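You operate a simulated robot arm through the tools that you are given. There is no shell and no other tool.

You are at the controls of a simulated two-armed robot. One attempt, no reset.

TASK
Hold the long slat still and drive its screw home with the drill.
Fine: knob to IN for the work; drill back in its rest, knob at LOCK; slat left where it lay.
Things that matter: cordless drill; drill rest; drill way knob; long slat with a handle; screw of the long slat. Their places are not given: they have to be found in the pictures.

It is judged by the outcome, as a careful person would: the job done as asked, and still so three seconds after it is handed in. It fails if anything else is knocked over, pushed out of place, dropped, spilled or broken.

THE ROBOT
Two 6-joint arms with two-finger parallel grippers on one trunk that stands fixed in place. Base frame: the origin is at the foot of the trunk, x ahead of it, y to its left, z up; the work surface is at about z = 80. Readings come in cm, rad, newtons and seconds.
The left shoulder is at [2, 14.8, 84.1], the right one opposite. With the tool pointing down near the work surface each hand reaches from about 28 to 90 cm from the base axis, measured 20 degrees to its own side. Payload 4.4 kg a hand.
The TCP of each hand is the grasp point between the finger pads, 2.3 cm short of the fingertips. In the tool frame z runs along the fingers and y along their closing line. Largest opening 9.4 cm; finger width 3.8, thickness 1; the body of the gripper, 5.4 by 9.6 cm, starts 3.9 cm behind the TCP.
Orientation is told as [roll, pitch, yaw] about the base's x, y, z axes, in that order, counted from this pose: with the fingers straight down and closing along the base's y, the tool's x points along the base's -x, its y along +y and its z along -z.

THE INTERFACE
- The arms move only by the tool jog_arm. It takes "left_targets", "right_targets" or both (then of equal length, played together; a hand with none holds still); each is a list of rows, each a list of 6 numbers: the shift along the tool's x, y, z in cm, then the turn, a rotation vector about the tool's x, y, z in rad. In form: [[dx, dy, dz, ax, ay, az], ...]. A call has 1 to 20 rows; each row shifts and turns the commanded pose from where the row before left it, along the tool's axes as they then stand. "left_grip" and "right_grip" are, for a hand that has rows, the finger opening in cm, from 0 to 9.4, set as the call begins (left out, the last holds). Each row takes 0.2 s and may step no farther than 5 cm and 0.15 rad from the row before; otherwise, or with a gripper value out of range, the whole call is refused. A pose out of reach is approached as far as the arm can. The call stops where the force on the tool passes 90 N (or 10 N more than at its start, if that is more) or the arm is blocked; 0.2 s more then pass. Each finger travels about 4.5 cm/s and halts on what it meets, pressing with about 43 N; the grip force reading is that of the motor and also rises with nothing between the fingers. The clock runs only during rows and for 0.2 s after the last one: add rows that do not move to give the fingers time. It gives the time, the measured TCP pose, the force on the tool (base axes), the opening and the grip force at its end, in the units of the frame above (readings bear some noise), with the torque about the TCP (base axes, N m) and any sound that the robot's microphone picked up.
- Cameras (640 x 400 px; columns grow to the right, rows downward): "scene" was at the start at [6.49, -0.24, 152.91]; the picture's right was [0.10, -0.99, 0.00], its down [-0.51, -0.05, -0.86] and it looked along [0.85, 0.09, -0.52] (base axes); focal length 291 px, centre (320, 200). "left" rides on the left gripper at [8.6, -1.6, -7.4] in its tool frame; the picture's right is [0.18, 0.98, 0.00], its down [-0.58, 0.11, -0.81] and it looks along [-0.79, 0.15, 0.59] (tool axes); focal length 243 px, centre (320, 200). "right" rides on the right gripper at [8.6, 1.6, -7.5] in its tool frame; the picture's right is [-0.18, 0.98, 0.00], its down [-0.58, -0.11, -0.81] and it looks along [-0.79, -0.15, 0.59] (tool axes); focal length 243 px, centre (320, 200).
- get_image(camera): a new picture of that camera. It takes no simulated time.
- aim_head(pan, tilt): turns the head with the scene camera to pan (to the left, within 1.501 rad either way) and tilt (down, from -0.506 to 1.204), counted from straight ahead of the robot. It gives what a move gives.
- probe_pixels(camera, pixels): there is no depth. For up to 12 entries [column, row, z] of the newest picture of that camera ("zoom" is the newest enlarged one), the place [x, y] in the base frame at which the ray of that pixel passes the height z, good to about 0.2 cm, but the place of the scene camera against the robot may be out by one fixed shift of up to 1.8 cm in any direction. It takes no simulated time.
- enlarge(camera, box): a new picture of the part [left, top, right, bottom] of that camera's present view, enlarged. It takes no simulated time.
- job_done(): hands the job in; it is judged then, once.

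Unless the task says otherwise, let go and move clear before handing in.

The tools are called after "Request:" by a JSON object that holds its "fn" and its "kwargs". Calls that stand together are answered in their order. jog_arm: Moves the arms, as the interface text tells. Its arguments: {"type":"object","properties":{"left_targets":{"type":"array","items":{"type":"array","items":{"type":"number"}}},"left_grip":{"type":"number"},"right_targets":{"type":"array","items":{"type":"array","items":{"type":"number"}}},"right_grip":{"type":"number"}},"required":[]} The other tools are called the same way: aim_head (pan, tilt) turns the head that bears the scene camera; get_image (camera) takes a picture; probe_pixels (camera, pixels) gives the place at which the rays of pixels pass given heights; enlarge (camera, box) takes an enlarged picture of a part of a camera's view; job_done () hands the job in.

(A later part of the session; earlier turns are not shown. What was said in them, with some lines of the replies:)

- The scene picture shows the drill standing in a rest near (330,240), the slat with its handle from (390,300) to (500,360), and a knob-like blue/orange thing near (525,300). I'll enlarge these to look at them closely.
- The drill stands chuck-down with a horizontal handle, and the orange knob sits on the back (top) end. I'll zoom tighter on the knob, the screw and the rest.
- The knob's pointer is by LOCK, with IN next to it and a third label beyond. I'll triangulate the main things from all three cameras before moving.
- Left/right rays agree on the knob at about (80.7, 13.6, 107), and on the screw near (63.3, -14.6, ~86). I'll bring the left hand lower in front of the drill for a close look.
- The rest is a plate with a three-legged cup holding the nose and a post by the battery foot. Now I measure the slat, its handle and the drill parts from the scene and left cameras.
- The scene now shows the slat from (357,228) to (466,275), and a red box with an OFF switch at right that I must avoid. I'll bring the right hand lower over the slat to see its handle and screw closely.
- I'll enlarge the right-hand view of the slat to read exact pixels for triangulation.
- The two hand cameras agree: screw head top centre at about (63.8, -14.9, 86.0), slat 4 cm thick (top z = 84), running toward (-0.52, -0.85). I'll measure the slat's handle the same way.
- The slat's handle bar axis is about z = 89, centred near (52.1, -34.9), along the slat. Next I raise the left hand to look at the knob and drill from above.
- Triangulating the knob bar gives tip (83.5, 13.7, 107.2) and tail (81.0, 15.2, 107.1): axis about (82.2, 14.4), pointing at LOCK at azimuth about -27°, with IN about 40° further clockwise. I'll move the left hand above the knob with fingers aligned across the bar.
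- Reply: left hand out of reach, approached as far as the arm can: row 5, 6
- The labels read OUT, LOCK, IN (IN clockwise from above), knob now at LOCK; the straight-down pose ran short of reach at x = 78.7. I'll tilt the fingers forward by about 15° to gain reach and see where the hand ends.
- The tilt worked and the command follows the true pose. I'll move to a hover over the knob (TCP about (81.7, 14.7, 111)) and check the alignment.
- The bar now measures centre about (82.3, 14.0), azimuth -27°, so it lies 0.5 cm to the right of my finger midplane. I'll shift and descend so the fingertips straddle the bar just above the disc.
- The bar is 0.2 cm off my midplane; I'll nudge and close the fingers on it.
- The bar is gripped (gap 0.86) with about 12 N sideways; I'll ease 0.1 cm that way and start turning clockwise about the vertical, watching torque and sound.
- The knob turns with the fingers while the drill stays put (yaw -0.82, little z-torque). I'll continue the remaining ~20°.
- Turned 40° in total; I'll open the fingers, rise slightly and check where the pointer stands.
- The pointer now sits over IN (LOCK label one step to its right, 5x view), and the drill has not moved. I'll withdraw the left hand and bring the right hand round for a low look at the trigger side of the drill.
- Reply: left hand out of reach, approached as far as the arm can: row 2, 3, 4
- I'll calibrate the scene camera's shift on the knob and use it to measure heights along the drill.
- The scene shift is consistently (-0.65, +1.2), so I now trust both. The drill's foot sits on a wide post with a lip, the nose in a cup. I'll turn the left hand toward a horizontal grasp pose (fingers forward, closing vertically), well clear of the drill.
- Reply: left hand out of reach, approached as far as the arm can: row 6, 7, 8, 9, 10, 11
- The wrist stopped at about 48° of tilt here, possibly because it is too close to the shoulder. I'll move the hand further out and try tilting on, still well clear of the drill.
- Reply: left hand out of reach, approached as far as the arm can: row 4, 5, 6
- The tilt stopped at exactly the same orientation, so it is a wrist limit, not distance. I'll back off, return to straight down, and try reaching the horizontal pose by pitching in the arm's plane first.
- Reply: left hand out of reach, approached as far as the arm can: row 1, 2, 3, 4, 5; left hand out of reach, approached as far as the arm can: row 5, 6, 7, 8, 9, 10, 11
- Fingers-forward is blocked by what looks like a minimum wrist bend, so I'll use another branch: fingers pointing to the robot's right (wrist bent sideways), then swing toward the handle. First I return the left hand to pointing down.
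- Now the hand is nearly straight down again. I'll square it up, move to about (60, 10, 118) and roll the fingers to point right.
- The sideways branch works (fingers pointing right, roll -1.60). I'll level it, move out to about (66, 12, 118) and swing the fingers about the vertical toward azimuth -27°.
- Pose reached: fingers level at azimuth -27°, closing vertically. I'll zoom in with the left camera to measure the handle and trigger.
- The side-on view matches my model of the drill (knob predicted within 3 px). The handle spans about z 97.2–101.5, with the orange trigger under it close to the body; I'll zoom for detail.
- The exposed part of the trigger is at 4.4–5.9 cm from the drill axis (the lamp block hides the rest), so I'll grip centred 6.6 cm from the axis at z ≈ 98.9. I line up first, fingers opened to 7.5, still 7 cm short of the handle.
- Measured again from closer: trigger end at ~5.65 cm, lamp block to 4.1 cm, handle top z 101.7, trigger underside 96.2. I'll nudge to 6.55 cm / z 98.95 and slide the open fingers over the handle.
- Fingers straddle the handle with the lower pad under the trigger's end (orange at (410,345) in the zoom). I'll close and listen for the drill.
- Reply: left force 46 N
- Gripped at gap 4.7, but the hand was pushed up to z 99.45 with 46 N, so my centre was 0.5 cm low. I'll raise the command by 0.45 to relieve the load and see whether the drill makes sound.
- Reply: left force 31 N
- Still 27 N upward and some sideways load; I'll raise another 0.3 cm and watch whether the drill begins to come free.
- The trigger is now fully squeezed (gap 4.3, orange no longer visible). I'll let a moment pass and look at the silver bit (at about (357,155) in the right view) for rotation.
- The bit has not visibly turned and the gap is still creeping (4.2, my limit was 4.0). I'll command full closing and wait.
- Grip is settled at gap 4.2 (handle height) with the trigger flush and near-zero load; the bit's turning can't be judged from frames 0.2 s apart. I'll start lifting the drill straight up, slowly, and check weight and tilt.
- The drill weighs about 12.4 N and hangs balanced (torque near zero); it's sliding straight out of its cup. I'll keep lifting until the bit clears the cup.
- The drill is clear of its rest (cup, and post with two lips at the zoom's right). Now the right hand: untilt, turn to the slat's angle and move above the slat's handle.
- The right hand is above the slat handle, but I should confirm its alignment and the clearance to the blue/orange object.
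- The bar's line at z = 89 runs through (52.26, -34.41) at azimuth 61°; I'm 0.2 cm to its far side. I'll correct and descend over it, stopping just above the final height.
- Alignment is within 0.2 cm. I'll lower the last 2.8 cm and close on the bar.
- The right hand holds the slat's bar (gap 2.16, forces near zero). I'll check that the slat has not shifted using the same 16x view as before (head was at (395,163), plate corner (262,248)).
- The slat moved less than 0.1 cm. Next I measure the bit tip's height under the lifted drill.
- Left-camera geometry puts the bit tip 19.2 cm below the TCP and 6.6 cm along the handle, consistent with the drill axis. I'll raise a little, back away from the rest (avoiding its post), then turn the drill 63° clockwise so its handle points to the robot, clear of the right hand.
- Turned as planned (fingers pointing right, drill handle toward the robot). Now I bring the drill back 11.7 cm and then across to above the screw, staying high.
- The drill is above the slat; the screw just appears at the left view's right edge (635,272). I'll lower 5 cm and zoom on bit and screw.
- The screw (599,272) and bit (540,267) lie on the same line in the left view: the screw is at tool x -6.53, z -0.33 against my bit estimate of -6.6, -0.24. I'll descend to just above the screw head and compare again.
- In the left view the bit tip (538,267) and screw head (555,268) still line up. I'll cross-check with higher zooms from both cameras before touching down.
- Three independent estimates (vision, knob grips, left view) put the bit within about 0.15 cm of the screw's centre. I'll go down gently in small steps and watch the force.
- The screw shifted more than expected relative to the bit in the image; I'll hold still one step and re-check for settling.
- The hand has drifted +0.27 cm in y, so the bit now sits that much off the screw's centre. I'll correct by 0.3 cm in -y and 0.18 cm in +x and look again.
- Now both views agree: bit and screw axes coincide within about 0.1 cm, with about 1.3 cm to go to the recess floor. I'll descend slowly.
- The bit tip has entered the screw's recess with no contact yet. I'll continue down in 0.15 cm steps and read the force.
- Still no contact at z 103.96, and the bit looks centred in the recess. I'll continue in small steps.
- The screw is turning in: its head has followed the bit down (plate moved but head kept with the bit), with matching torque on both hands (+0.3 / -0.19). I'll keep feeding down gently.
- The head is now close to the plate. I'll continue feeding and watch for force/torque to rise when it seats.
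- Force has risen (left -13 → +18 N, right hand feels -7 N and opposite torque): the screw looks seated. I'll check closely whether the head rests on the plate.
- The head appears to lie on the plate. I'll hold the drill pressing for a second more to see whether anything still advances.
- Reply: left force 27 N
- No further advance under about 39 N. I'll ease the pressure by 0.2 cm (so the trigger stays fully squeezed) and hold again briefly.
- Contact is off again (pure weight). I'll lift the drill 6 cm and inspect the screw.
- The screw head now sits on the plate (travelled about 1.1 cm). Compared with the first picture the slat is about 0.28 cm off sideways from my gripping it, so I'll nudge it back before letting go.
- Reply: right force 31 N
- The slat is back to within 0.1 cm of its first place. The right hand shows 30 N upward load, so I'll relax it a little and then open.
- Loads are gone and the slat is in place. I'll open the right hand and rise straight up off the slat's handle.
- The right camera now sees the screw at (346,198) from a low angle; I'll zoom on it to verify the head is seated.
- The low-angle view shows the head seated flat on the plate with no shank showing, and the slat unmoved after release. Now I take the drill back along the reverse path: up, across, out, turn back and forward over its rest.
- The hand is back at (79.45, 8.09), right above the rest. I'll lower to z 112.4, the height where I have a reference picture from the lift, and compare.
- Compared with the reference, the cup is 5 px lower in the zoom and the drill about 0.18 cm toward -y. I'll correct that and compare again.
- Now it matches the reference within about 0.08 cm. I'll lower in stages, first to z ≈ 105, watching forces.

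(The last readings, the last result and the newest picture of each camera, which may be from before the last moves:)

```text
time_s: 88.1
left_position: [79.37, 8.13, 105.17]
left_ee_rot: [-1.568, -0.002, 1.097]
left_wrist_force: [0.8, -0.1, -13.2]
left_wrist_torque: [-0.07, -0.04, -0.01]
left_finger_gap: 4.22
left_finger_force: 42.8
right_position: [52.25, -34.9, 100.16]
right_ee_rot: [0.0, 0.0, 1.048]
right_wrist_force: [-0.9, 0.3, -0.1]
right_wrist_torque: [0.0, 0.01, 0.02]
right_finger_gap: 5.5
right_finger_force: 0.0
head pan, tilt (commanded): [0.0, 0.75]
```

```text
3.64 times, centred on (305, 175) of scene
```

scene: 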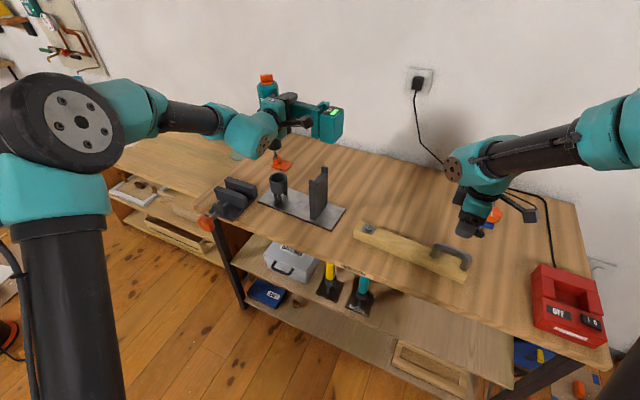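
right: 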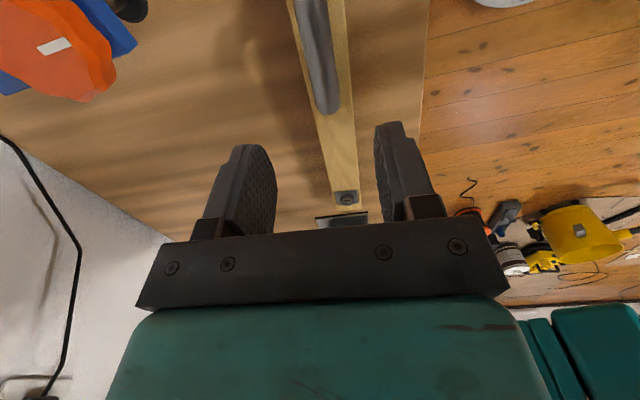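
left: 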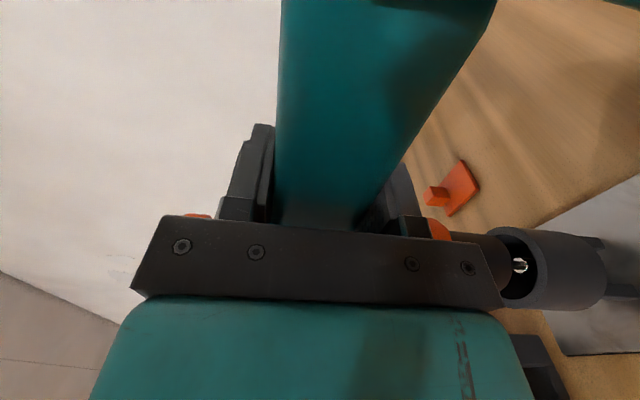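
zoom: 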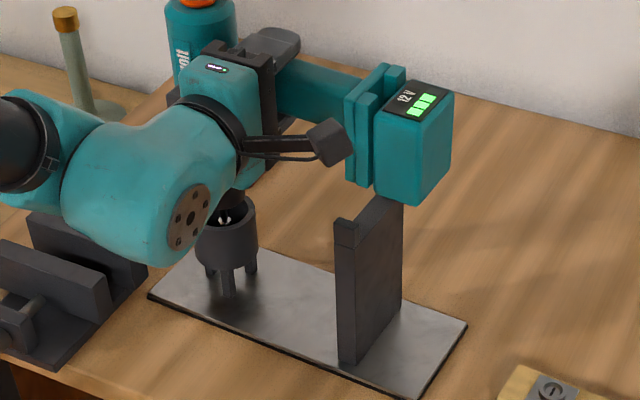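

The nose is lined up with the cup's mouth. I'll lower in 0.5 cm steps, watching for side load.

Request:
{"fn": "jog_arm", "kwargs": {"left_targets": [[0, 0.5, 0, 0, 0, 0], [0, 0.5, 0, 0, 0, 0], [0, 0.5, 0, 0, 0, 0], [0, 0.5, 0, 0, 0, 0], [0, 0, 0, 0, 0, 0]]}}

Request:
{"fn": "enlarge", "kwargs": {"camera": "scene", "box": [250, 120, 360, 230]}}

Request:
{"fn": "enlarge", "kwargs": {"camera": "left", "box": [440, 180, 640, 330]}}

```text
time_s: 89.3
left_position: [79.4, 8.28, 103.23]
left_ee_rot: [-1.566, -0.001, 1.098]
left_wrist_force: [-0.1, -0.6, -12.5]
left_wrist_torque: [-0.14, -0.04, 0.0]
left_finger_gap: 4.2
left_finger_force: 43.3
right_position: [52.38, -34.95, 100.28]
right_ee_rot: [0.001, -0.002, 1.049]
right_wrist_force: [-0.4, -0.5, 0.1]
right_wrist_torque: [0.01, -0.01, 0.01]
right_finger_gap: 5.48
right_finger_force: 0.1
head pan, tilt (commanded): [0.0, 0.75]
```

```text
3.64 times, centred on (305, 175) of scene
```

zoom: 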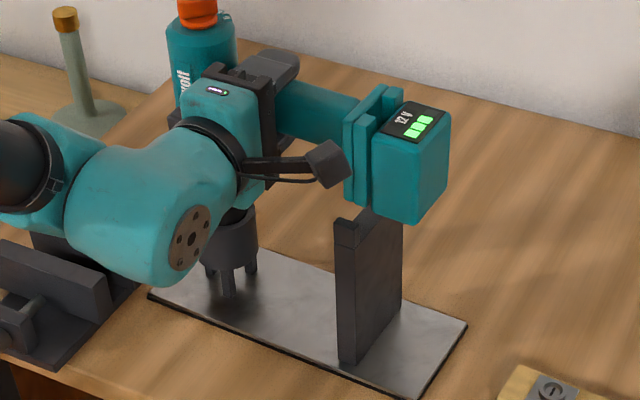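

```text
2.67 times, centred on (540, 255) of left
```

zoom: 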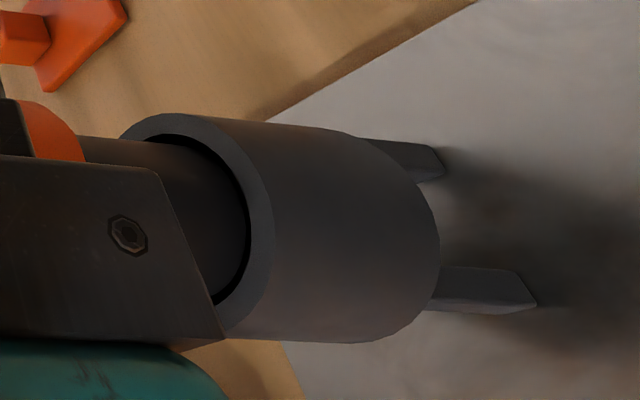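

The nose is inside the cup with no side load. Continuing down.

Request:
{"fn": "jog_arm", "kwargs": {"left_targets": [[0.08, 0.4, 0.05, 0, 0, 0], [0, 0.4, 0, 0, 0, 0], [0, 0.4, 0, 0, 0, 0], [0, 0, 0, 0, 0, 0]]}}

Request:
{"fn": "enlarge", "kwargs": {"camera": "scene", "box": [290, 140, 360, 240]}}

Request:
{"fn": "enlarge", "kwargs": {"camera": "left", "box": [440, 0, 640, 150]}}

```text
time_s: 90.3
left_position: [79.36, 8.15, 102.03]
left_ee_rot: [-1.568, -0.002, 1.097]
left_wrist_force: [0.6, 0.6, -13.1]
left_wrist_torque: [-0.1, -0.04, -0.01]
left_finger_gap: 4.19
left_finger_force: 43.1
right_position: [52.37, -34.91, 100.16]
right_ee_rot: [0.001, 0.0, 1.049]
right_wrist_force: [0.1, -0.1, -0.7]
right_wrist_torque: [-0.02, 0.01, 0.02]
right_finger_gap: 5.53
right_finger_force: 0.0
head pan, tilt (commanded): [0.0, 0.75]
```

```text
4.00 times, centred on (325, 190) of scene
```

zoom: 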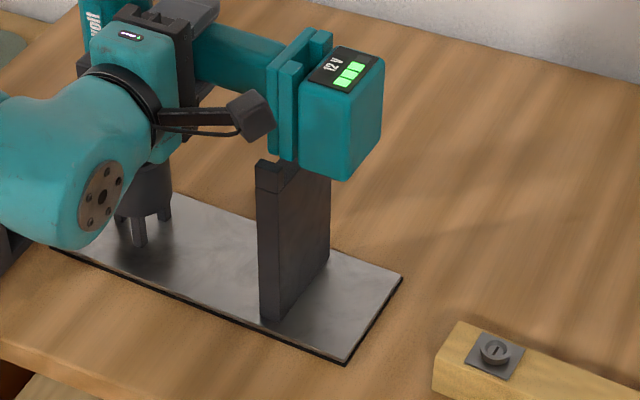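

```text
2.67 times, centred on (540, 75) of left
```

zoom: 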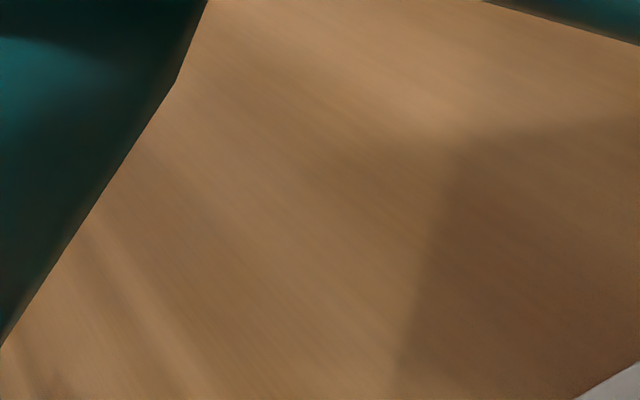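

Request:
{"fn": "jog_arm", "kwargs": {"left_targets": [[0, 0.3, 0, 0, 0, 0], [0, 0.3, 0, 0, 0, 0], [0, 0.3, 0, 0, 0, 0], [0, 0.3, 0, 0, 0, 0], [0, 0, 0, 0, 0, 0]]}}

Request:
{"fn": "jog_arm", "kwargs": {"left_targets": [[0, 0.2, 0, 0, 0, 0], [0, 0.2, 0, 0, 0, 0], [0, 0, 0, 0, 0, 0]]}}

Request:
{"fn": "enlarge", "kwargs": {"camera": "scene", "box": [240, 120, 360, 240]}}

```text
time_s: 91.5
left_position: [79.38, 8.17, 100.78]
left_ee_rot: [-1.568, -0.003, 1.098]
left_wrist_force: [0.1, -0.1, -13.0]
left_wrist_torque: [-0.09, -0.02, 0.01]
left_finger_gap: 4.22
left_finger_force: 43.5
right_position: [52.29, -34.94, 100.24]
right_ee_rot: [-0.001, 0.001, 1.048]
right_wrist_force: [-0.2, 0.1, 0.3]
right_wrist_torque: [-0.04, -0.01, -0.03]
right_finger_gap: 5.49
right_finger_force: 0.1
head pan, tilt (commanded): [0.0, 0.75]
```

```text
time_s: 92.3
left_position: [79.29, 8.13, 100.33]
left_ee_rot: [-1.567, -0.003, 1.098]
left_wrist_force: [-0.2, 0.6, -13.4]
left_wrist_torque: [-0.1, -0.06, -0.02]
left_finger_gap: 4.21
left_finger_force: 43.1
right_position: [52.32, -35.02, 100.18]
right_ee_rot: [0.001, -0.001, 1.048]
right_wrist_force: [0.8, -0.3, -0.1]
right_wrist_torque: [-0.01, -0.01, -0.02]
right_finger_gap: 5.5
right_finger_force: 0.1
head pan, tilt (commanded): [0.0, 0.75]
```

```text
3.33 times, centred on (300, 180) of scene
```

zoom: 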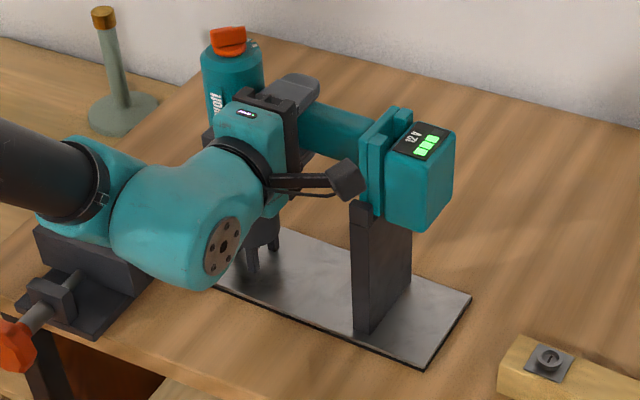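

Request:
{"fn": "jog_arm", "kwargs": {"left_targets": [[0, 0.2, 0, 0, 0, 0], [0, 0.15, 0, 0, 0, 0], [0, 0, 0, 0, 0, 0]]}}

Request:
{"fn": "jog_arm", "kwargs": {"left_targets": [[0, 0.15, 0, 0, 0, 0], [0, 0.1, 0, 0, 0, 0], [0, 0, 0, 0, 0, 0]]}}

Request:
{"fn": "enlarge", "kwargs": {"camera": "scene", "box": [240, 120, 360, 240]}}

```text
time_s: 93.1
left_position: [79.37, 8.14, 100.15]
left_ee_rot: [-1.568, -0.002, 1.098]
left_wrist_force: [0.3, 0.0, -13.1]
left_wrist_torque: [-0.08, -0.03, -0.02]
left_finger_gap: 4.21
left_finger_force: 42.8
right_position: [52.26, -34.99, 100.21]
right_ee_rot: [0.001, -0.001, 1.05]
right_wrist_force: [-0.3, -0.8, 0.4]
right_wrist_torque: [-0.01, 0.01, 0.0]
right_finger_gap: 5.46
right_finger_force: 0.0
head pan, tilt (commanded): [0.0, 0.75]
```

```text
time_s: 93.9
left_position: [79.37, 8.05, 99.69]
left_ee_rot: [-1.568, -0.001, 1.098]
left_wrist_force: [-0.3, 0.4, -12.7]
left_wrist_torque: [-0.06, -0.04, -0.03]
left_finger_gap: 4.2
left_finger_force: 43.3
right_position: [52.33, -34.96, 100.15]
right_ee_rot: [0.0, 0.001, 1.048]
right_wrist_force: [-0.1, 0.0, 0.1]
right_wrist_torque: [-0.03, 0.0, -0.01]
right_finger_gap: 5.48
right_finger_force: 0.1
head pan, tilt (commanded): [0.0, 0.75]
```

```text
3.33 times, centred on (300, 180) of scene
```

zoom: 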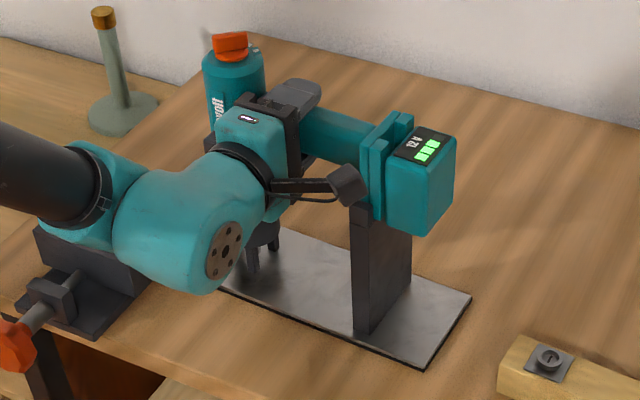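

Nearly seated (picture matches the pre-lift one), but the full weight is still on the hand. I'll lower a touch more until the rest takes it.

Request:
{"fn": "jog_arm", "kwargs": {"left_targets": [[0, 0.1, 0, 0, 0, 0], [0, 0.05, 0, 0, 0, 0], [0, 0, 0, 0, 0, 0]]}}

Request:
{"fn": "jog_arm", "kwargs": {"left_targets": [[0, 0.1, 0, 0, 0, 0], [0, 0, 0, 0, 0, 0]]}}

```text
time_s: 94.7
left_position: [79.36, 7.98, 99.77]
left_ee_rot: [-1.571, -0.002, 1.097]
left_wrist_force: [-6.2, -4.3, -2.5]
left_wrist_torque: [-0.18, 0.33, 0.11]
left_finger_gap: 4.26
left_finger_force: 42.8
right_position: [52.27, -34.94, 100.21]
right_ee_rot: [0.001, 0.0, 1.049]
right_wrist_force: [0.3, 0.0, -1.2]
right_wrist_torque: [-0.02, 0.0, 0.02]
right_finger_gap: 5.47
right_finger_force: 0.1
head pan, tilt (commanded): [0.0, 0.75]
```

```text
time_s: 95.3
left_position: [79.43, 8.05, 99.78]
left_ee_rot: [-1.573, -0.004, 1.098]
left_wrist_force: [-9.8, -6.7, 10.7]
left_wrist_torque: [-0.23, 0.46, 0.05]
left_finger_gap: 4.39
left_finger_force: 43.4
right_position: [52.26, -35.06, 100.22]
right_ee_rot: [-0.001, 0.0, 1.049]
right_wrist_force: [-0.4, -0.2, -0.3]
right_wrist_torque: [-0.03, -0.03, 0.01]
right_finger_gap: 5.49
right_finger_force: 0.0
head pan, tilt (commanded): [0.0, 0.75]
```

Seated at z 99.78, the same as at pick-up. I'll ease up 0.12, then open the fingers to let go of the handle.

Request:
{"fn": "jog_arm", "kwargs": {"left_targets": [[0, -0.12, 0, 0, 0, 0], [0, 0, 0, 0, 0, 0]]}}

Request:
{"fn": "jog_arm", "kwargs": {"left_targets": [[0, 0, 0, 0, 0, 0], [0, 0, 0, 0, 0, 0], [0, 0, 0, 0, 0, 0], [0, 0, 0, 0, 0, 0]], "left_grip": 8.0}}

Request:
{"fn": "enlarge", "kwargs": {"camera": "scene", "box": [240, 120, 360, 240]}}

Request:
{"fn": "get_image", "kwargs": {"camera": "left"}}

```text
time_s: 95.9
left_position: [79.3, 8.11, 99.67]
left_ee_rot: [-1.569, -0.001, 1.096]
left_wrist_force: [2.9, -12.2, 5.5]
left_wrist_torque: [-0.87, -0.74, -0.33]
left_finger_gap: 4.32
left_finger_force: 43.7
right_position: [52.33, -34.98, 100.2]
right_ee_rot: [0.0, -0.003, 1.049]
right_wrist_force: [0.9, -1.1, -1.0]
right_wrist_torque: [0.02, 0.02, -0.02]
right_finger_gap: 5.51
right_finger_force: 0.0
head pan, tilt (commanded): [0.0, 0.75]
```

```text
time_s: 96.9
left_position: [79.29, 8.24, 99.61]
left_ee_rot: [-1.566, -0.002, 1.097]
left_wrist_force: [-0.2, -0.6, -0.4]
left_wrist_torque: [0.0, 0.0, 0.03]
left_finger_gap: 7.99
left_finger_force: 0.1
right_position: [52.33, -34.93, 100.27]
right_ee_rot: [0.0, -0.001, 1.048]
right_wrist_force: [-0.8, -0.3, -0.3]
right_wrist_torque: [-0.02, 0.01, 0.0]
right_finger_gap: 5.51
right_finger_force: 0.1
head pan, tilt (commanded): [0.0, 0.75]
```

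```text
3.33 times, centred on (300, 180) of scene
```

zoom: 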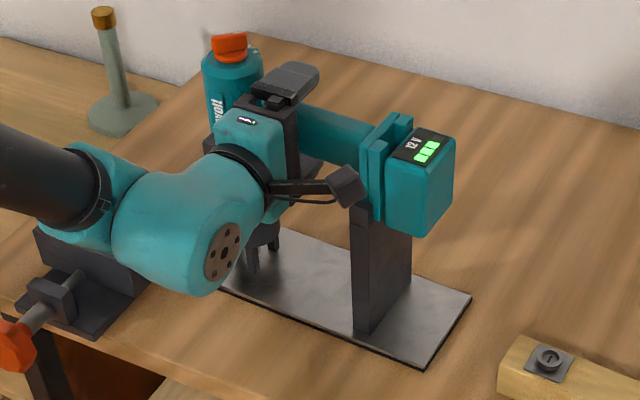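

```text
taken
```

left: 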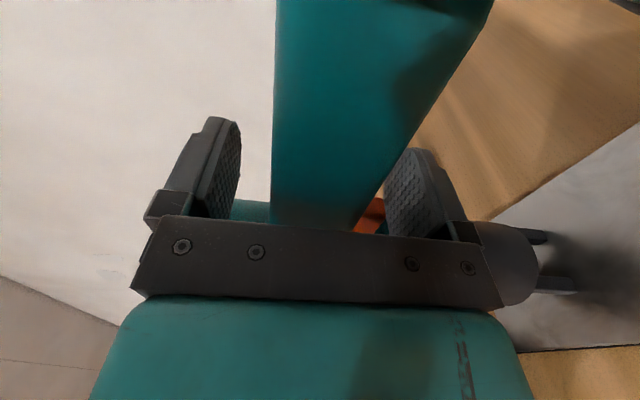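

The drill is released and sits as before, trigger sprung back. I'll withdraw the left hand straight back, rise, and turn it through the same branch back to fingers-down for the knob.

Request:
{"fn": "jog_arm", "kwargs": {"left_targets": [[0, 0, -3, 0, 0, 0], [0, 0, -3, 0, 0, 0], [0, 0, -3, 0, 0, 0], [0, 0, -3, 0, 0, 0], [0, 0, -3, 0, 0, 0], [0, -4.5, 0, 0, 0, 0], [0, -4.5, 0, 0, 0, 0], [0, -4.5, 0, 0, 0, 0], [0, -4.5, 0, 0, 0, 0], [0, 0, 0, 0, 0, 0]]}}

Request:
{"fn": "get_image", "kwargs": {"camera": "scene"}}

Request:
{"fn": "enlarge", "kwargs": {"camera": "scene", "box": [240, 120, 360, 240]}}

```text
time_s: 99.1
left_position: [65.75, 15.06, 117.52]
left_ee_rot: [-1.568, -0.003, 1.097]
left_wrist_force: [0.3, 0.0, -0.2]
left_wrist_torque: [0.03, -0.02, -0.01]
left_finger_gap: 8.0
left_finger_force: 0.1
right_position: [52.19, -34.99, 100.19]
right_ee_rot: [0.001, 0.001, 1.049]
right_wrist_force: [-1.1, 0.6, 1.0]
right_wrist_torque: [-0.02, -0.03, 0.01]
right_finger_gap: 5.46
right_finger_force: 0.0
head pan, tilt (commanded): [0.0, 0.75]
```

```text
taken
```

scene: 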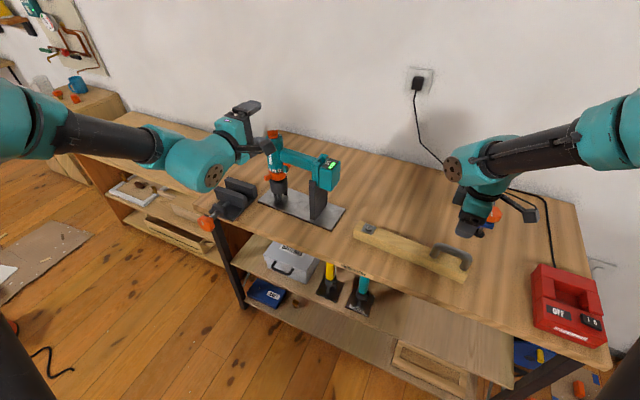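

```text
3.33 times, centred on (300, 180) of scene
```

zoom: 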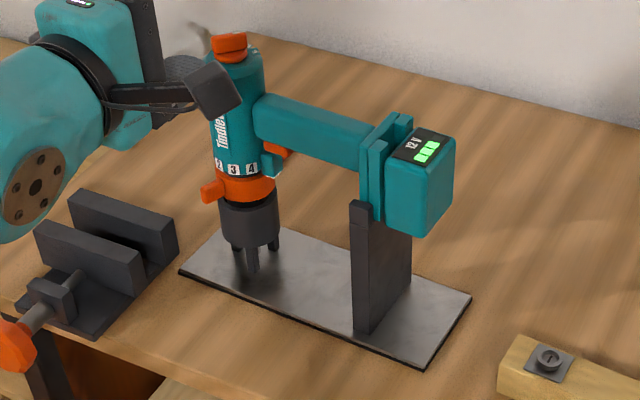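

The drill stands in its rest exactly as at the start. Now I turn the left hand back to pointing down.

Request:
{"fn": "jog_arm", "kwargs": {"left_targets": [[0, 0, 0, 0, 0.1375, 0], [0, 0, 0, 0, 0.1375, 0], [0, 0, 0, 0, 0.1375, 0], [0, 0, 0, 0, 0.1375, 0], [0, 0, 0, 0, 0.1375, 0], [0, 0, 0, 0, 0.1375, 0], [0, 0, 0, 0, 0.1375, 0], [0, 0, 0, 0, 0.1375, 0], [0, 0, 0, -0.1425, 0, 0], [0, 0, 0, -0.1425, 0, 0], [0, 0, 0, -0.1425, 0, 0], [0, 0, 0, -0.1425, 0, 0], [0, 0, 0, -0.1425, 0, 0], [0, 0, 0, -0.1425, 0, 0], [0, 0, 0, -0.1425, 0, 0], [0, 0, 0, -0.1425, 0, 0], [0, 0, 0, -0.1425, 0, 0], [0, 0, 0, -0.1425, 0, 0], [0, 0, 0, -0.1425, 0, 0]], "left_grip": 6.0}}

Request:
{"fn": "get_image", "kwargs": {"camera": "scene"}}

```text
time_s: 103.1
left_position: [66.1, 15.08, 117.66]
left_ee_rot: [0.0, 0.003, -0.002]
left_wrist_force: [0.3, -0.5, -0.1]
left_wrist_torque: [-0.01, -0.01, -0.01]
left_finger_gap: 5.99
left_finger_force: 0.0
right_position: [52.3, -34.92, 100.26]
right_ee_rot: [-0.001, -0.002, 1.05]
right_wrist_force: [-0.9, 0.3, 1.4]
right_wrist_torque: [-0.02, 0.02, 0.01]
right_finger_gap: 5.51
right_finger_force: 0.1
head pan, tilt (commanded): [0.0, 0.75]
```

```text
taken
```

scene: 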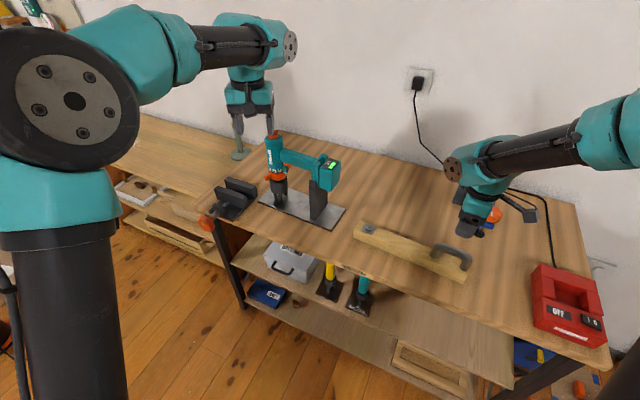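

Fingers down again. I'll turn to the knob's present angle (yaw -67°), tilt 15° and move over the knob.

Request:
{"fn": "jog_arm", "kwargs": {"left_targets": [[0, 0, 0, 0, 0, 0.14625], [0, 0, 0, 0, 0, 0.14625], [0, 0, 0, 0, 0, 0.14625], [0, 0, 0, 0, 0, 0.14625], [0, 0, 0, 0, 0, 0.14625], [0, 0, 0, 0, 0, 0.14625], [0, 0, 0, 0, 0, 0.14625], [0, 0, 0, 0, 0, 0.14625], [0, 0, 0, 0, -0.13, 0], [0, 0, 0, 0, -0.13, 0], [-1.275, 3.56, 1.66, 0, 0, 0], [-1.275, 3.56, 1.66, 0, 0, 0], [-1.275, 3.56, 1.66, 0, 0, 0], [-1.275, 3.56, 1.66, 0, 0, 0], [0, 0, 0, 0, 0, 0]], "left_grip": 6.0}}

Request:
{"fn": "get_image", "kwargs": {"camera": "left"}}

Request:
{"fn": "enlarge", "kwargs": {"camera": "left", "box": [240, 60, 400, 200]}}

Request:
{"fn": "enlarge", "kwargs": {"camera": "scene", "box": [250, 110, 300, 155]}}

```text
time_s: 106.3
left_position: [81.78, 14.3, 112.39]
left_ee_rot: [-0.002, -0.26, -1.171]
left_wrist_force: [0.5, -0.1, 1.1]
left_wrist_torque: [-0.01, -0.01, 0.01]
left_finger_gap: 5.97
left_finger_force: 0.0
right_position: [52.25, -34.96, 100.22]
right_ee_rot: [0.0, -0.001, 1.048]
right_wrist_force: [-0.5, -0.4, 0.3]
right_wrist_torque: [-0.01, -0.03, 0.0]
right_finger_gap: 5.5
right_finger_force: 0.1
head pan, tilt (commanded): [0.0, 0.75]
```

```text
taken
```

left: 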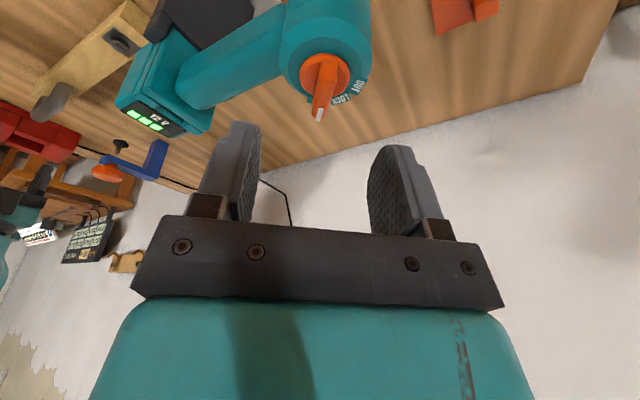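

```text
2.86 times, centred on (320, 130) of left
```

zoom: 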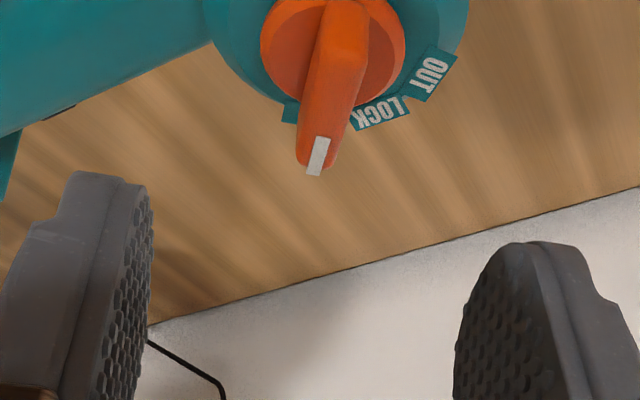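

```text
8.89 times, centred on (275, 132) of scene
```

zoom: 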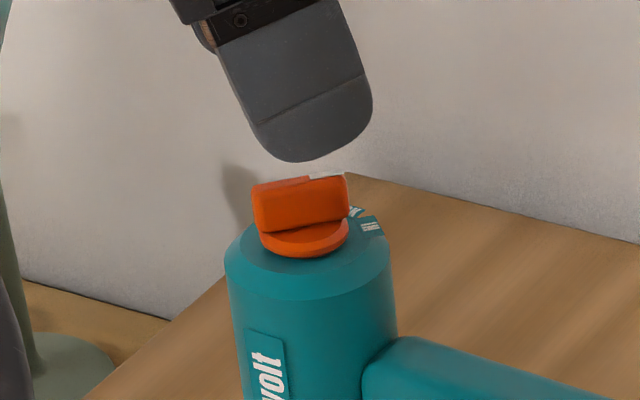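

The view nearly matches my earlier release view (shifted about 0.15 cm). I'll correct that and descend around the knob bar.

Request:
{"fn": "jog_arm", "kwargs": {"left_targets": [[0.18, 0.12, -0.05, 0, 0, 0], [0.5, 0, 2.0, 0, 0, 0], [0.5, 0, 2.0, 0, 0, 0], [0, 0, 0, 0, 0, 0]]}}

Request:
{"fn": "get_image", "kwargs": {"camera": "left"}}

Request:
{"fn": "enlarge", "kwargs": {"camera": "left", "box": [240, 80, 400, 220]}}

Request:
{"fn": "enlarge", "kwargs": {"camera": "scene", "box": [240, 100, 310, 160]}}

```text
time_s: 107.3
left_position: [81.62, 14.26, 108.19]
left_ee_rot: [-0.002, -0.26, -1.172]
left_wrist_force: [0.5, -0.2, -1.3]
left_wrist_torque: [0.0, -0.04, 0.01]
left_finger_gap: 6.0
left_finger_force: 0.0
right_position: [52.27, -35.03, 100.21]
right_ee_rot: [0.001, -0.001, 1.05]
right_wrist_force: [0.4, -0.9, -0.3]
right_wrist_torque: [-0.04, 0.01, 0.01]
right_finger_gap: 5.52
right_finger_force: 0.1
head pan, tilt (commanded): [0.0, 0.75]
```

```text
taken
```

left: 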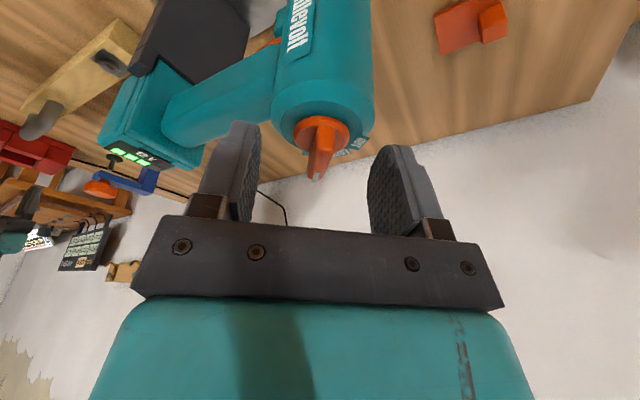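

```text
2.86 times, centred on (320, 150) of left
```

zoom: 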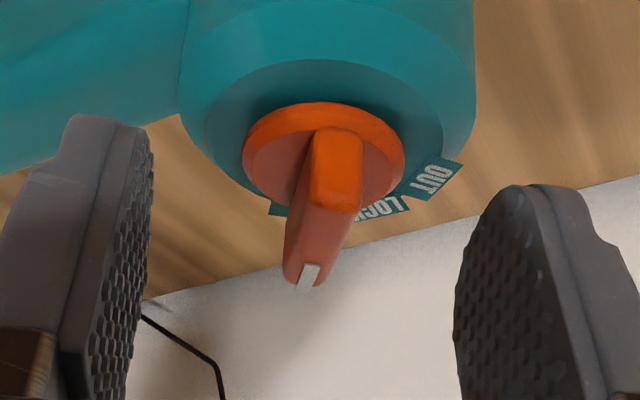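

```text
6.67 times, centred on (275, 130) of scene
```

zoom: 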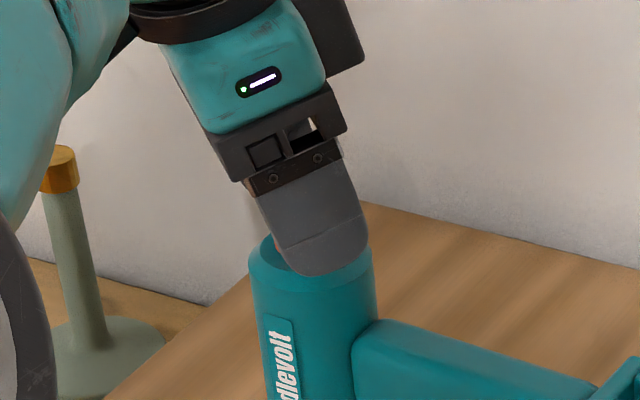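

Position matches the earlier grip. I'll rise 0.2 cm to clear the disc, then close on the bar.

Request:
{"fn": "jog_arm", "kwargs": {"left_targets": [[-0.05, 0, -0.19, 0, 0, 0], [0, 0, 0, 0, 0, 0]]}}

Request:
{"fn": "jog_arm", "kwargs": {"left_targets": [[0, 0, 0, 0, 0, 0], [0, 0, 0, 0, 0, 0], [0, 0, 0, 0, 0, 0], [0, 0, 0, 0, 0, 0]], "left_grip": 0.3}}

Request:
{"fn": "enlarge", "kwargs": {"camera": "left", "box": [240, 80, 400, 220]}}

Request:
{"fn": "enlarge", "kwargs": {"camera": "scene", "box": [240, 100, 310, 160]}}

```text
time_s: 107.9
left_position: [81.77, 14.28, 108.52]
left_ee_rot: [-0.001, -0.26, -1.171]
left_wrist_force: [0.6, -0.1, 0.9]
left_wrist_torque: [0.03, 0.03, -0.01]
left_finger_gap: 6.0
left_finger_force: 0.0
right_position: [52.42, -34.89, 100.17]
right_ee_rot: [-0.001, 0.001, 1.05]
right_wrist_force: [0.1, 0.2, -0.1]
right_wrist_torque: [0.03, 0.0, 0.01]
right_finger_gap: 5.51
right_finger_force: 0.0
head pan, tilt (commanded): [0.0, 0.75]
```

```text
time_s: 108.9
left_position: [81.7, 14.27, 108.56]
left_ee_rot: [-0.002, -0.262, -1.172]
left_wrist_force: [-1.1, -1.3, -0.9]
left_wrist_torque: [0.04, 0.07, -0.08]
left_finger_gap: 0.85
left_finger_force: 42.6
right_position: [52.28, -35.06, 100.26]
right_ee_rot: [0.0, 0.002, 1.05]
right_wrist_force: [0.0, -0.3, 0.3]
right_wrist_torque: [-0.02, -0.01, 0.02]
right_finger_gap: 5.49
right_finger_force: 0.1
head pan, tilt (commanded): [0.0, 0.75]
```

```text
2.86 times, centred on (320, 150) of left
```

zoom: 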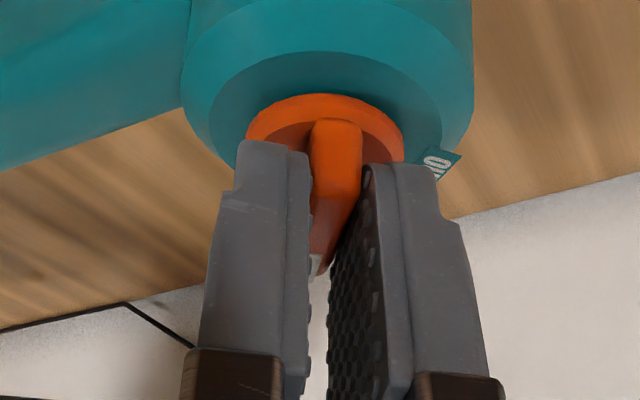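

```text
6.67 times, centred on (275, 130) of scene
```

zoom: 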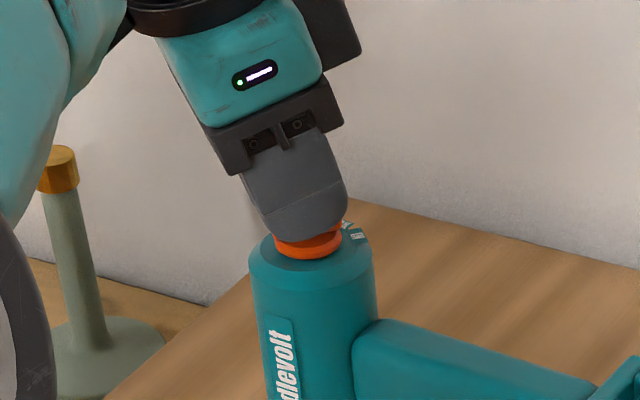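

The bar is gripped cleanly (gap 0.85, almost no load). I'll turn it 40° counter-clockwise back to LOCK.

Request:
{"fn": "jog_arm", "kwargs": {"left_targets": [[0, -0.087, 0, -0.0301, 0, -0.1124], [0, -0.087, 0, -0.0301, 0, -0.1124], [0, -0.087, 0, -0.0301, 0, -0.1124], [0, 0, 0, 0, 0, 0]]}}

Request:
{"fn": "jog_arm", "kwargs": {"left_targets": [[0, -0.087, 0, -0.0301, 0, -0.1124], [0, -0.087, 0, -0.0301, 0, -0.1124], [0, -0.087, 0, -0.0301, 0, -0.1124], [0, 0, 0, 0, 0, 0]]}}

Request:
{"fn": "enlarge", "kwargs": {"camera": "left", "box": [240, 80, 400, 220]}}

Request:
{"fn": "enlarge", "kwargs": {"camera": "scene", "box": [240, 100, 310, 160]}}

```text
time_s: 109.9
left_position: [81.56, 14.38, 108.61]
left_ee_rot: [0.0, -0.259, -0.821]
left_wrist_force: [-1.0, -0.5, 0.1]
left_wrist_torque: [-0.08, -0.15, -0.04]
left_finger_gap: 0.85
left_finger_force: 42.7
right_position: [52.28, -35.0, 100.17]
right_ee_rot: [-0.001, 0.0, 1.048]
right_wrist_force: [0.3, -0.6, -0.1]
right_wrist_torque: [0.01, 0.02, -0.01]
right_finger_gap: 5.51
right_finger_force: 0.0
head pan, tilt (commanded): [0.0, 0.75]
```

```text
time_s: 110.9
left_position: [81.32, 14.21, 108.67]
left_ee_rot: [-0.001, -0.259, -0.472]
left_wrist_force: [2.0, 8.4, 0.5]
left_wrist_torque: [0.2, -0.14, 0.01]
left_finger_gap: 0.83
left_finger_force: 42.5
right_position: [52.41, -34.96, 100.18]
right_ee_rot: [-0.001, 0.0, 1.05]
right_wrist_force: [-0.5, -0.1, 0.7]
right_wrist_torque: [-0.01, 0.02, -0.03]
right_finger_gap: 5.48
right_finger_force: 0.1
head pan, tilt (commanded): [0.0, 0.75]
```

```text
2.86 times, centred on (320, 150) of left
```

zoom: 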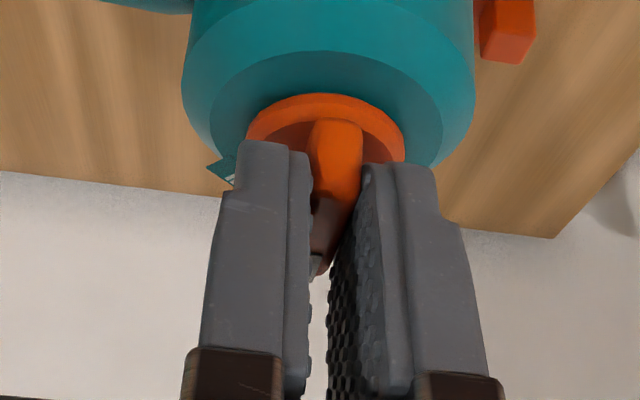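

```text
6.67 times, centred on (275, 130) of scene
```

zoom: 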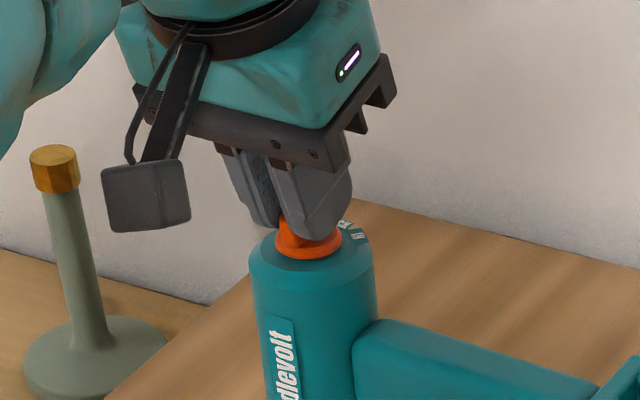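

Yaw is back at -0.472, the knob's original angle. I'll ease the 8 N side load, open, rise and check the pointer.

Request:
{"fn": "jog_arm", "kwargs": {"left_targets": [[0, 0.07, 0, 0, 0, 0], [0, 0, 0, 0, 0, 0]]}}

Request:
{"fn": "jog_arm", "kwargs": {"left_targets": [[0, 0, 0, 0, 0, 0], [0, 0, 0, 0, 0, 0], [0, 0, 0, 0, 0, 0], [-0.5, 0, -2.0, 0, 0, 0], [-0.5, 0, -2.0, 0, 0, 0], [0, 0, 0, 0, 0, 0]], "left_grip": 6.0}}

Request:
{"fn": "get_image", "kwargs": {"camera": "left"}}

Request:
{"fn": "enlarge", "kwargs": {"camera": "left", "box": [270, 50, 350, 140]}}

Request:
{"fn": "enlarge", "kwargs": {"camera": "scene", "box": [260, 122, 290, 147]}}

```text
time_s: 111.5
left_position: [81.28, 14.08, 108.51]
left_ee_rot: [-0.003, -0.257, -0.473]
left_wrist_force: [2.2, 4.9, -0.2]
left_wrist_torque: [0.11, -0.13, -0.01]
left_finger_gap: 0.85
left_finger_force: 42.5
right_position: [52.15, -34.9, 100.27]
right_ee_rot: [0.0, 0.0, 1.049]
right_wrist_force: [-0.6, 0.7, -0.1]
right_wrist_torque: [0.02, -0.02, 0.01]
right_finger_gap: 5.48
right_finger_force: 0.1
head pan, tilt (commanded): [0.0, 0.75]
```

```text
time_s: 112.9
left_position: [81.29, 14.15, 112.64]
left_ee_rot: [-0.002, -0.258, -0.472]
left_wrist_force: [-0.4, 0.4, -0.4]
left_wrist_torque: [0.05, 0.02, 0.03]
left_finger_gap: 6.01
left_finger_force: 0.0
right_position: [52.33, -34.95, 100.25]
right_ee_rot: [0.0, -0.001, 1.049]
right_wrist_force: [0.7, -0.2, -0.4]
right_wrist_torque: [-0.02, 0.0, -0.01]
right_finger_gap: 5.47
right_finger_force: 0.1
head pan, tilt (commanded): [0.0, 0.75]
```

```text
taken
```

left: 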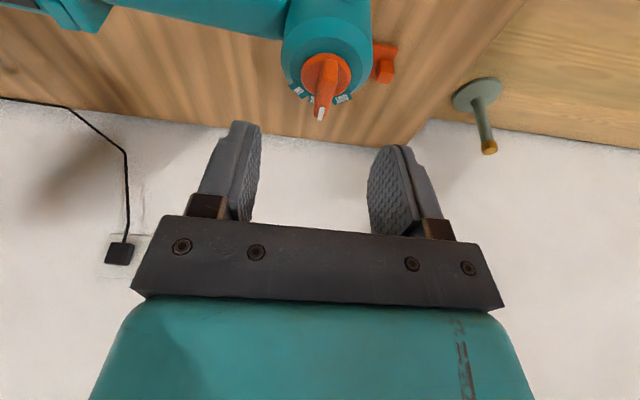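

```text
4.44 times, centred on (310, 95) of left
```

zoom: 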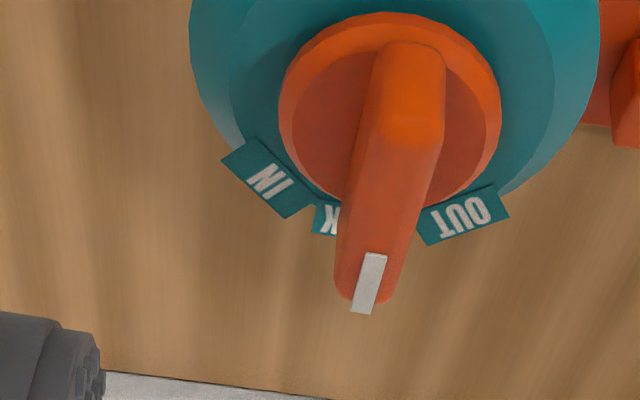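

```text
16.00 times, centred on (275, 134) of scene
```

zoom: 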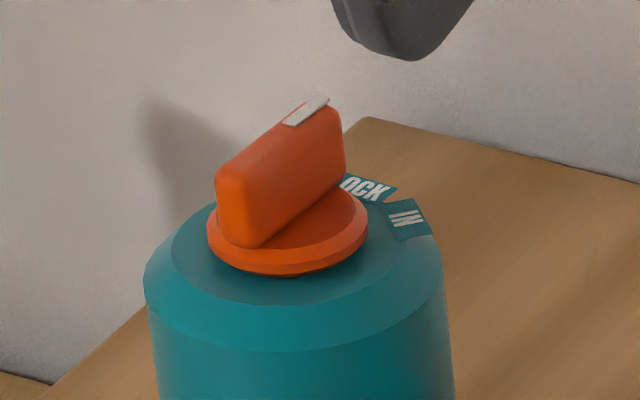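

The pointer is over LOCK again, just as in the first pictures. I'll withdraw both hands clear of the bench and do a final inspection.

Request:
{"fn": "jog_arm", "kwargs": {"left_targets": [[-0.77, 0, -2.9, 0, 0, 0], [3.86, 0, -1.03, 0, 0, 0], [3.86, 0, -1.03, 0, 0, 0], [3.86, 0, -1.03, 0, 0, 0], [3.86, 0, -1.03, 0, 0, 0], [3.86, 0, -1.03, 0, 0, 0], [0, 0, 0, 0, 0.129, 0], [0, 0, 0, 0, 0.129, 0], [0, 0, 0, 0, 0, -0.118], [0, 0, 0, 0, 0, -0.118], [0, 0, 0, 0, 0, -0.118], [0, 0, 0, 0, 0, -0.118]], "right_targets": [[0, 0, -5, 0, 0, 0], [0, 0, -5, 0, 0, 0], [0, 0, -5, 0, 0, 0], [0, 0, 0, 0, 0, 0.15], [0, 0, 0, 0, 0, 0.15], [0, 0, 0, 0, 0, 0.15], [0, 0, 0, 0, 0, 0.15], [0, 0, 0, 0, 0, 0.15], [0, 0, 0, 0, 0, 0.15], [0, 0, 0, 0, 0, 0.15], [0, 0, -3, 0, 0, 0], [0, 0, 0, 0, 0, 0]]}}

Request:
{"fn": "get_image", "kwargs": {"camera": "scene"}}

Request:
{"fn": "enlarge", "kwargs": {"camera": "scene", "box": [230, 120, 360, 240]}}

Request:
{"fn": "enlarge", "kwargs": {"camera": "scene", "box": [340, 210, 480, 297]}}

```text
time_s: 115.5
left_position: [63.67, 23.27, 115.75]
left_ee_rot: [-0.003, 0.0, -0.001]
left_wrist_force: [0.2, 0.1, -0.7]
left_wrist_torque: [0.01, -0.01, 0.02]
left_finger_gap: 5.99
left_finger_force: 0.1
right_position: [52.33, -34.82, 118.39]
right_ee_rot: [-0.002, -0.001, 0.0]
right_wrist_force: [0.2, 0.1, 1.1]
right_wrist_torque: [-0.02, 0.01, 0.01]
right_finger_gap: 5.5
right_finger_force: 0.1
head pan, tilt (commanded): [0.0, 0.75]
```

```text
taken
```

scene: 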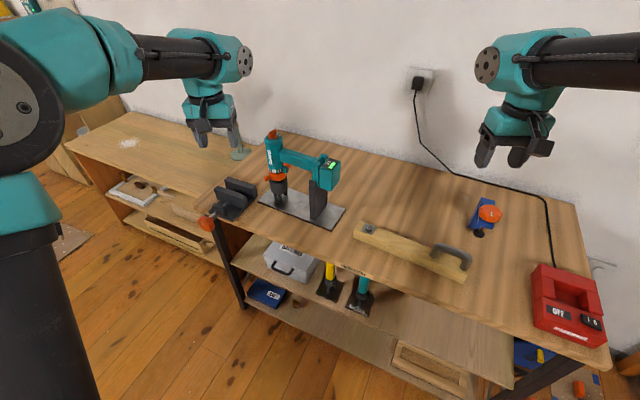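

```text
3.33 times, centred on (295, 180) of scene
```

zoom: 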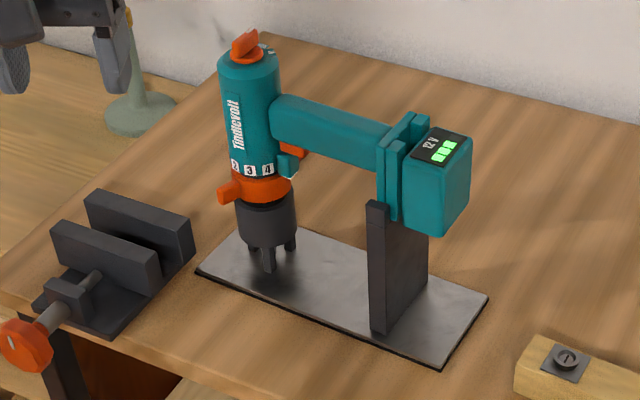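

```text
4.57 times, centred on (410, 254) of scene
```

zoom: 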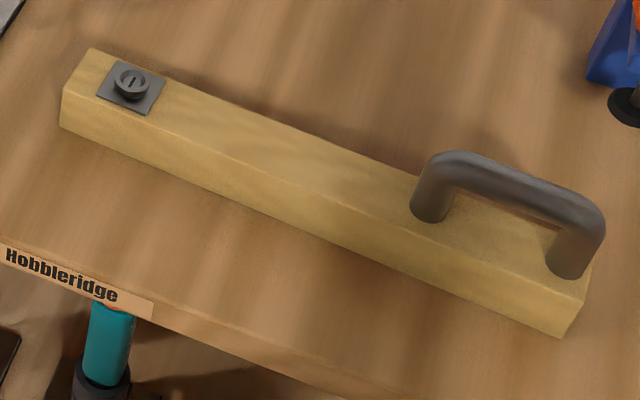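

Everything looks as at the start apart from the seated screw. I'll compare the drill's seating with the same 4.44x view I took before (ring bottom at y≈270, cup bottom ≈325).

Request:
{"fn": "enlarge", "kwargs": {"camera": "scene", "box": [260, 120, 300, 210]}}

Request:
{"fn": "enlarge", "kwargs": {"camera": "scene", "box": [280, 145, 345, 235]}}

Request:
{"fn": "enlarge", "kwargs": {"camera": "scene", "box": [350, 215, 380, 240]}}

```text
4.44 times, centred on (280, 165) of scene
```

zoom: 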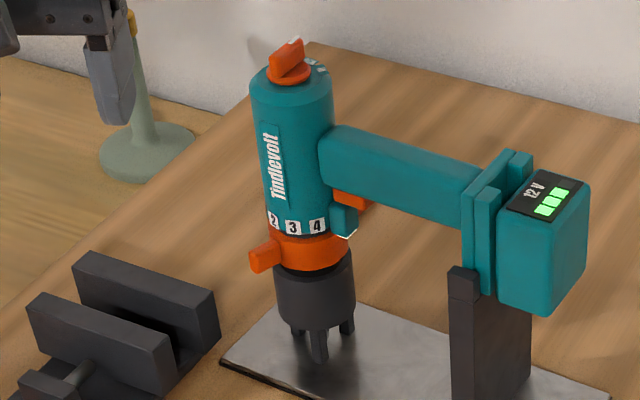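

```text
4.44 times, centred on (312, 190) of scene
```

zoom: 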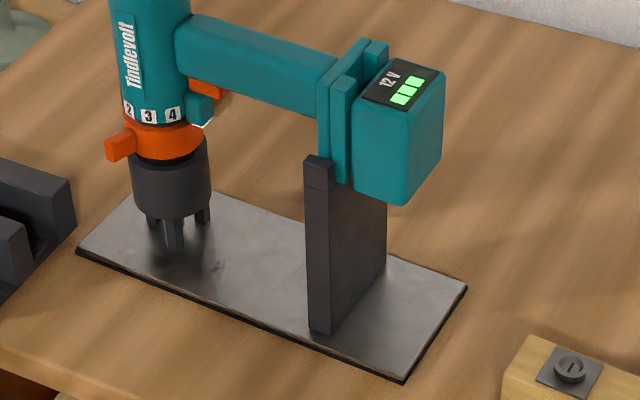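

```text
16.00 times, centred on (365, 228) of scene
```

zoom: 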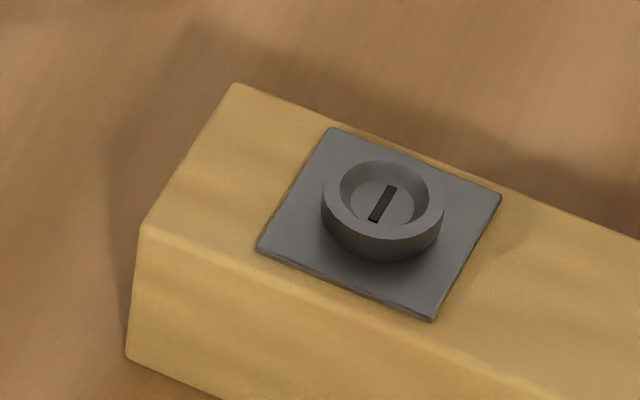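

The drill's seating, the rest, the vise and the slat match the earlier reference views to within a couple of zoomed pixels. The screw head sits on its plate, the knob points to LOCK, and both hands are open and clear, so I hand the job in.

Request:
{"fn": "job_done", "kwargs": {}}

```text
The job is handed in.
```

The job is handed in. The screw in the long slat is driven home, the drill is back in its rest with the knob at LOCK, and the slat is back where it lay.

- **Screw:** its head went down about 1.1 cm and now sits flat on its plate. It stopped advancing under sustained drill torque, and a low-angle view shows no shank.
- **Drill:** I set the knob to IN for the work and turned it back to LOCK afterwards. The drill's position in its rest matches the pictures from before the lift to within a few zoomed pixels.
- **Slat:** the right hand held it by its handle throughout the drilling. It shifted about 0.28 cm sideways while I held it. I nudged it back, and it now lies about 0.1 cm from its starting place.
- **Surroundings:** the vise and the other things on the bench look undisturbed in the final pictures, and both hands are open and clear.
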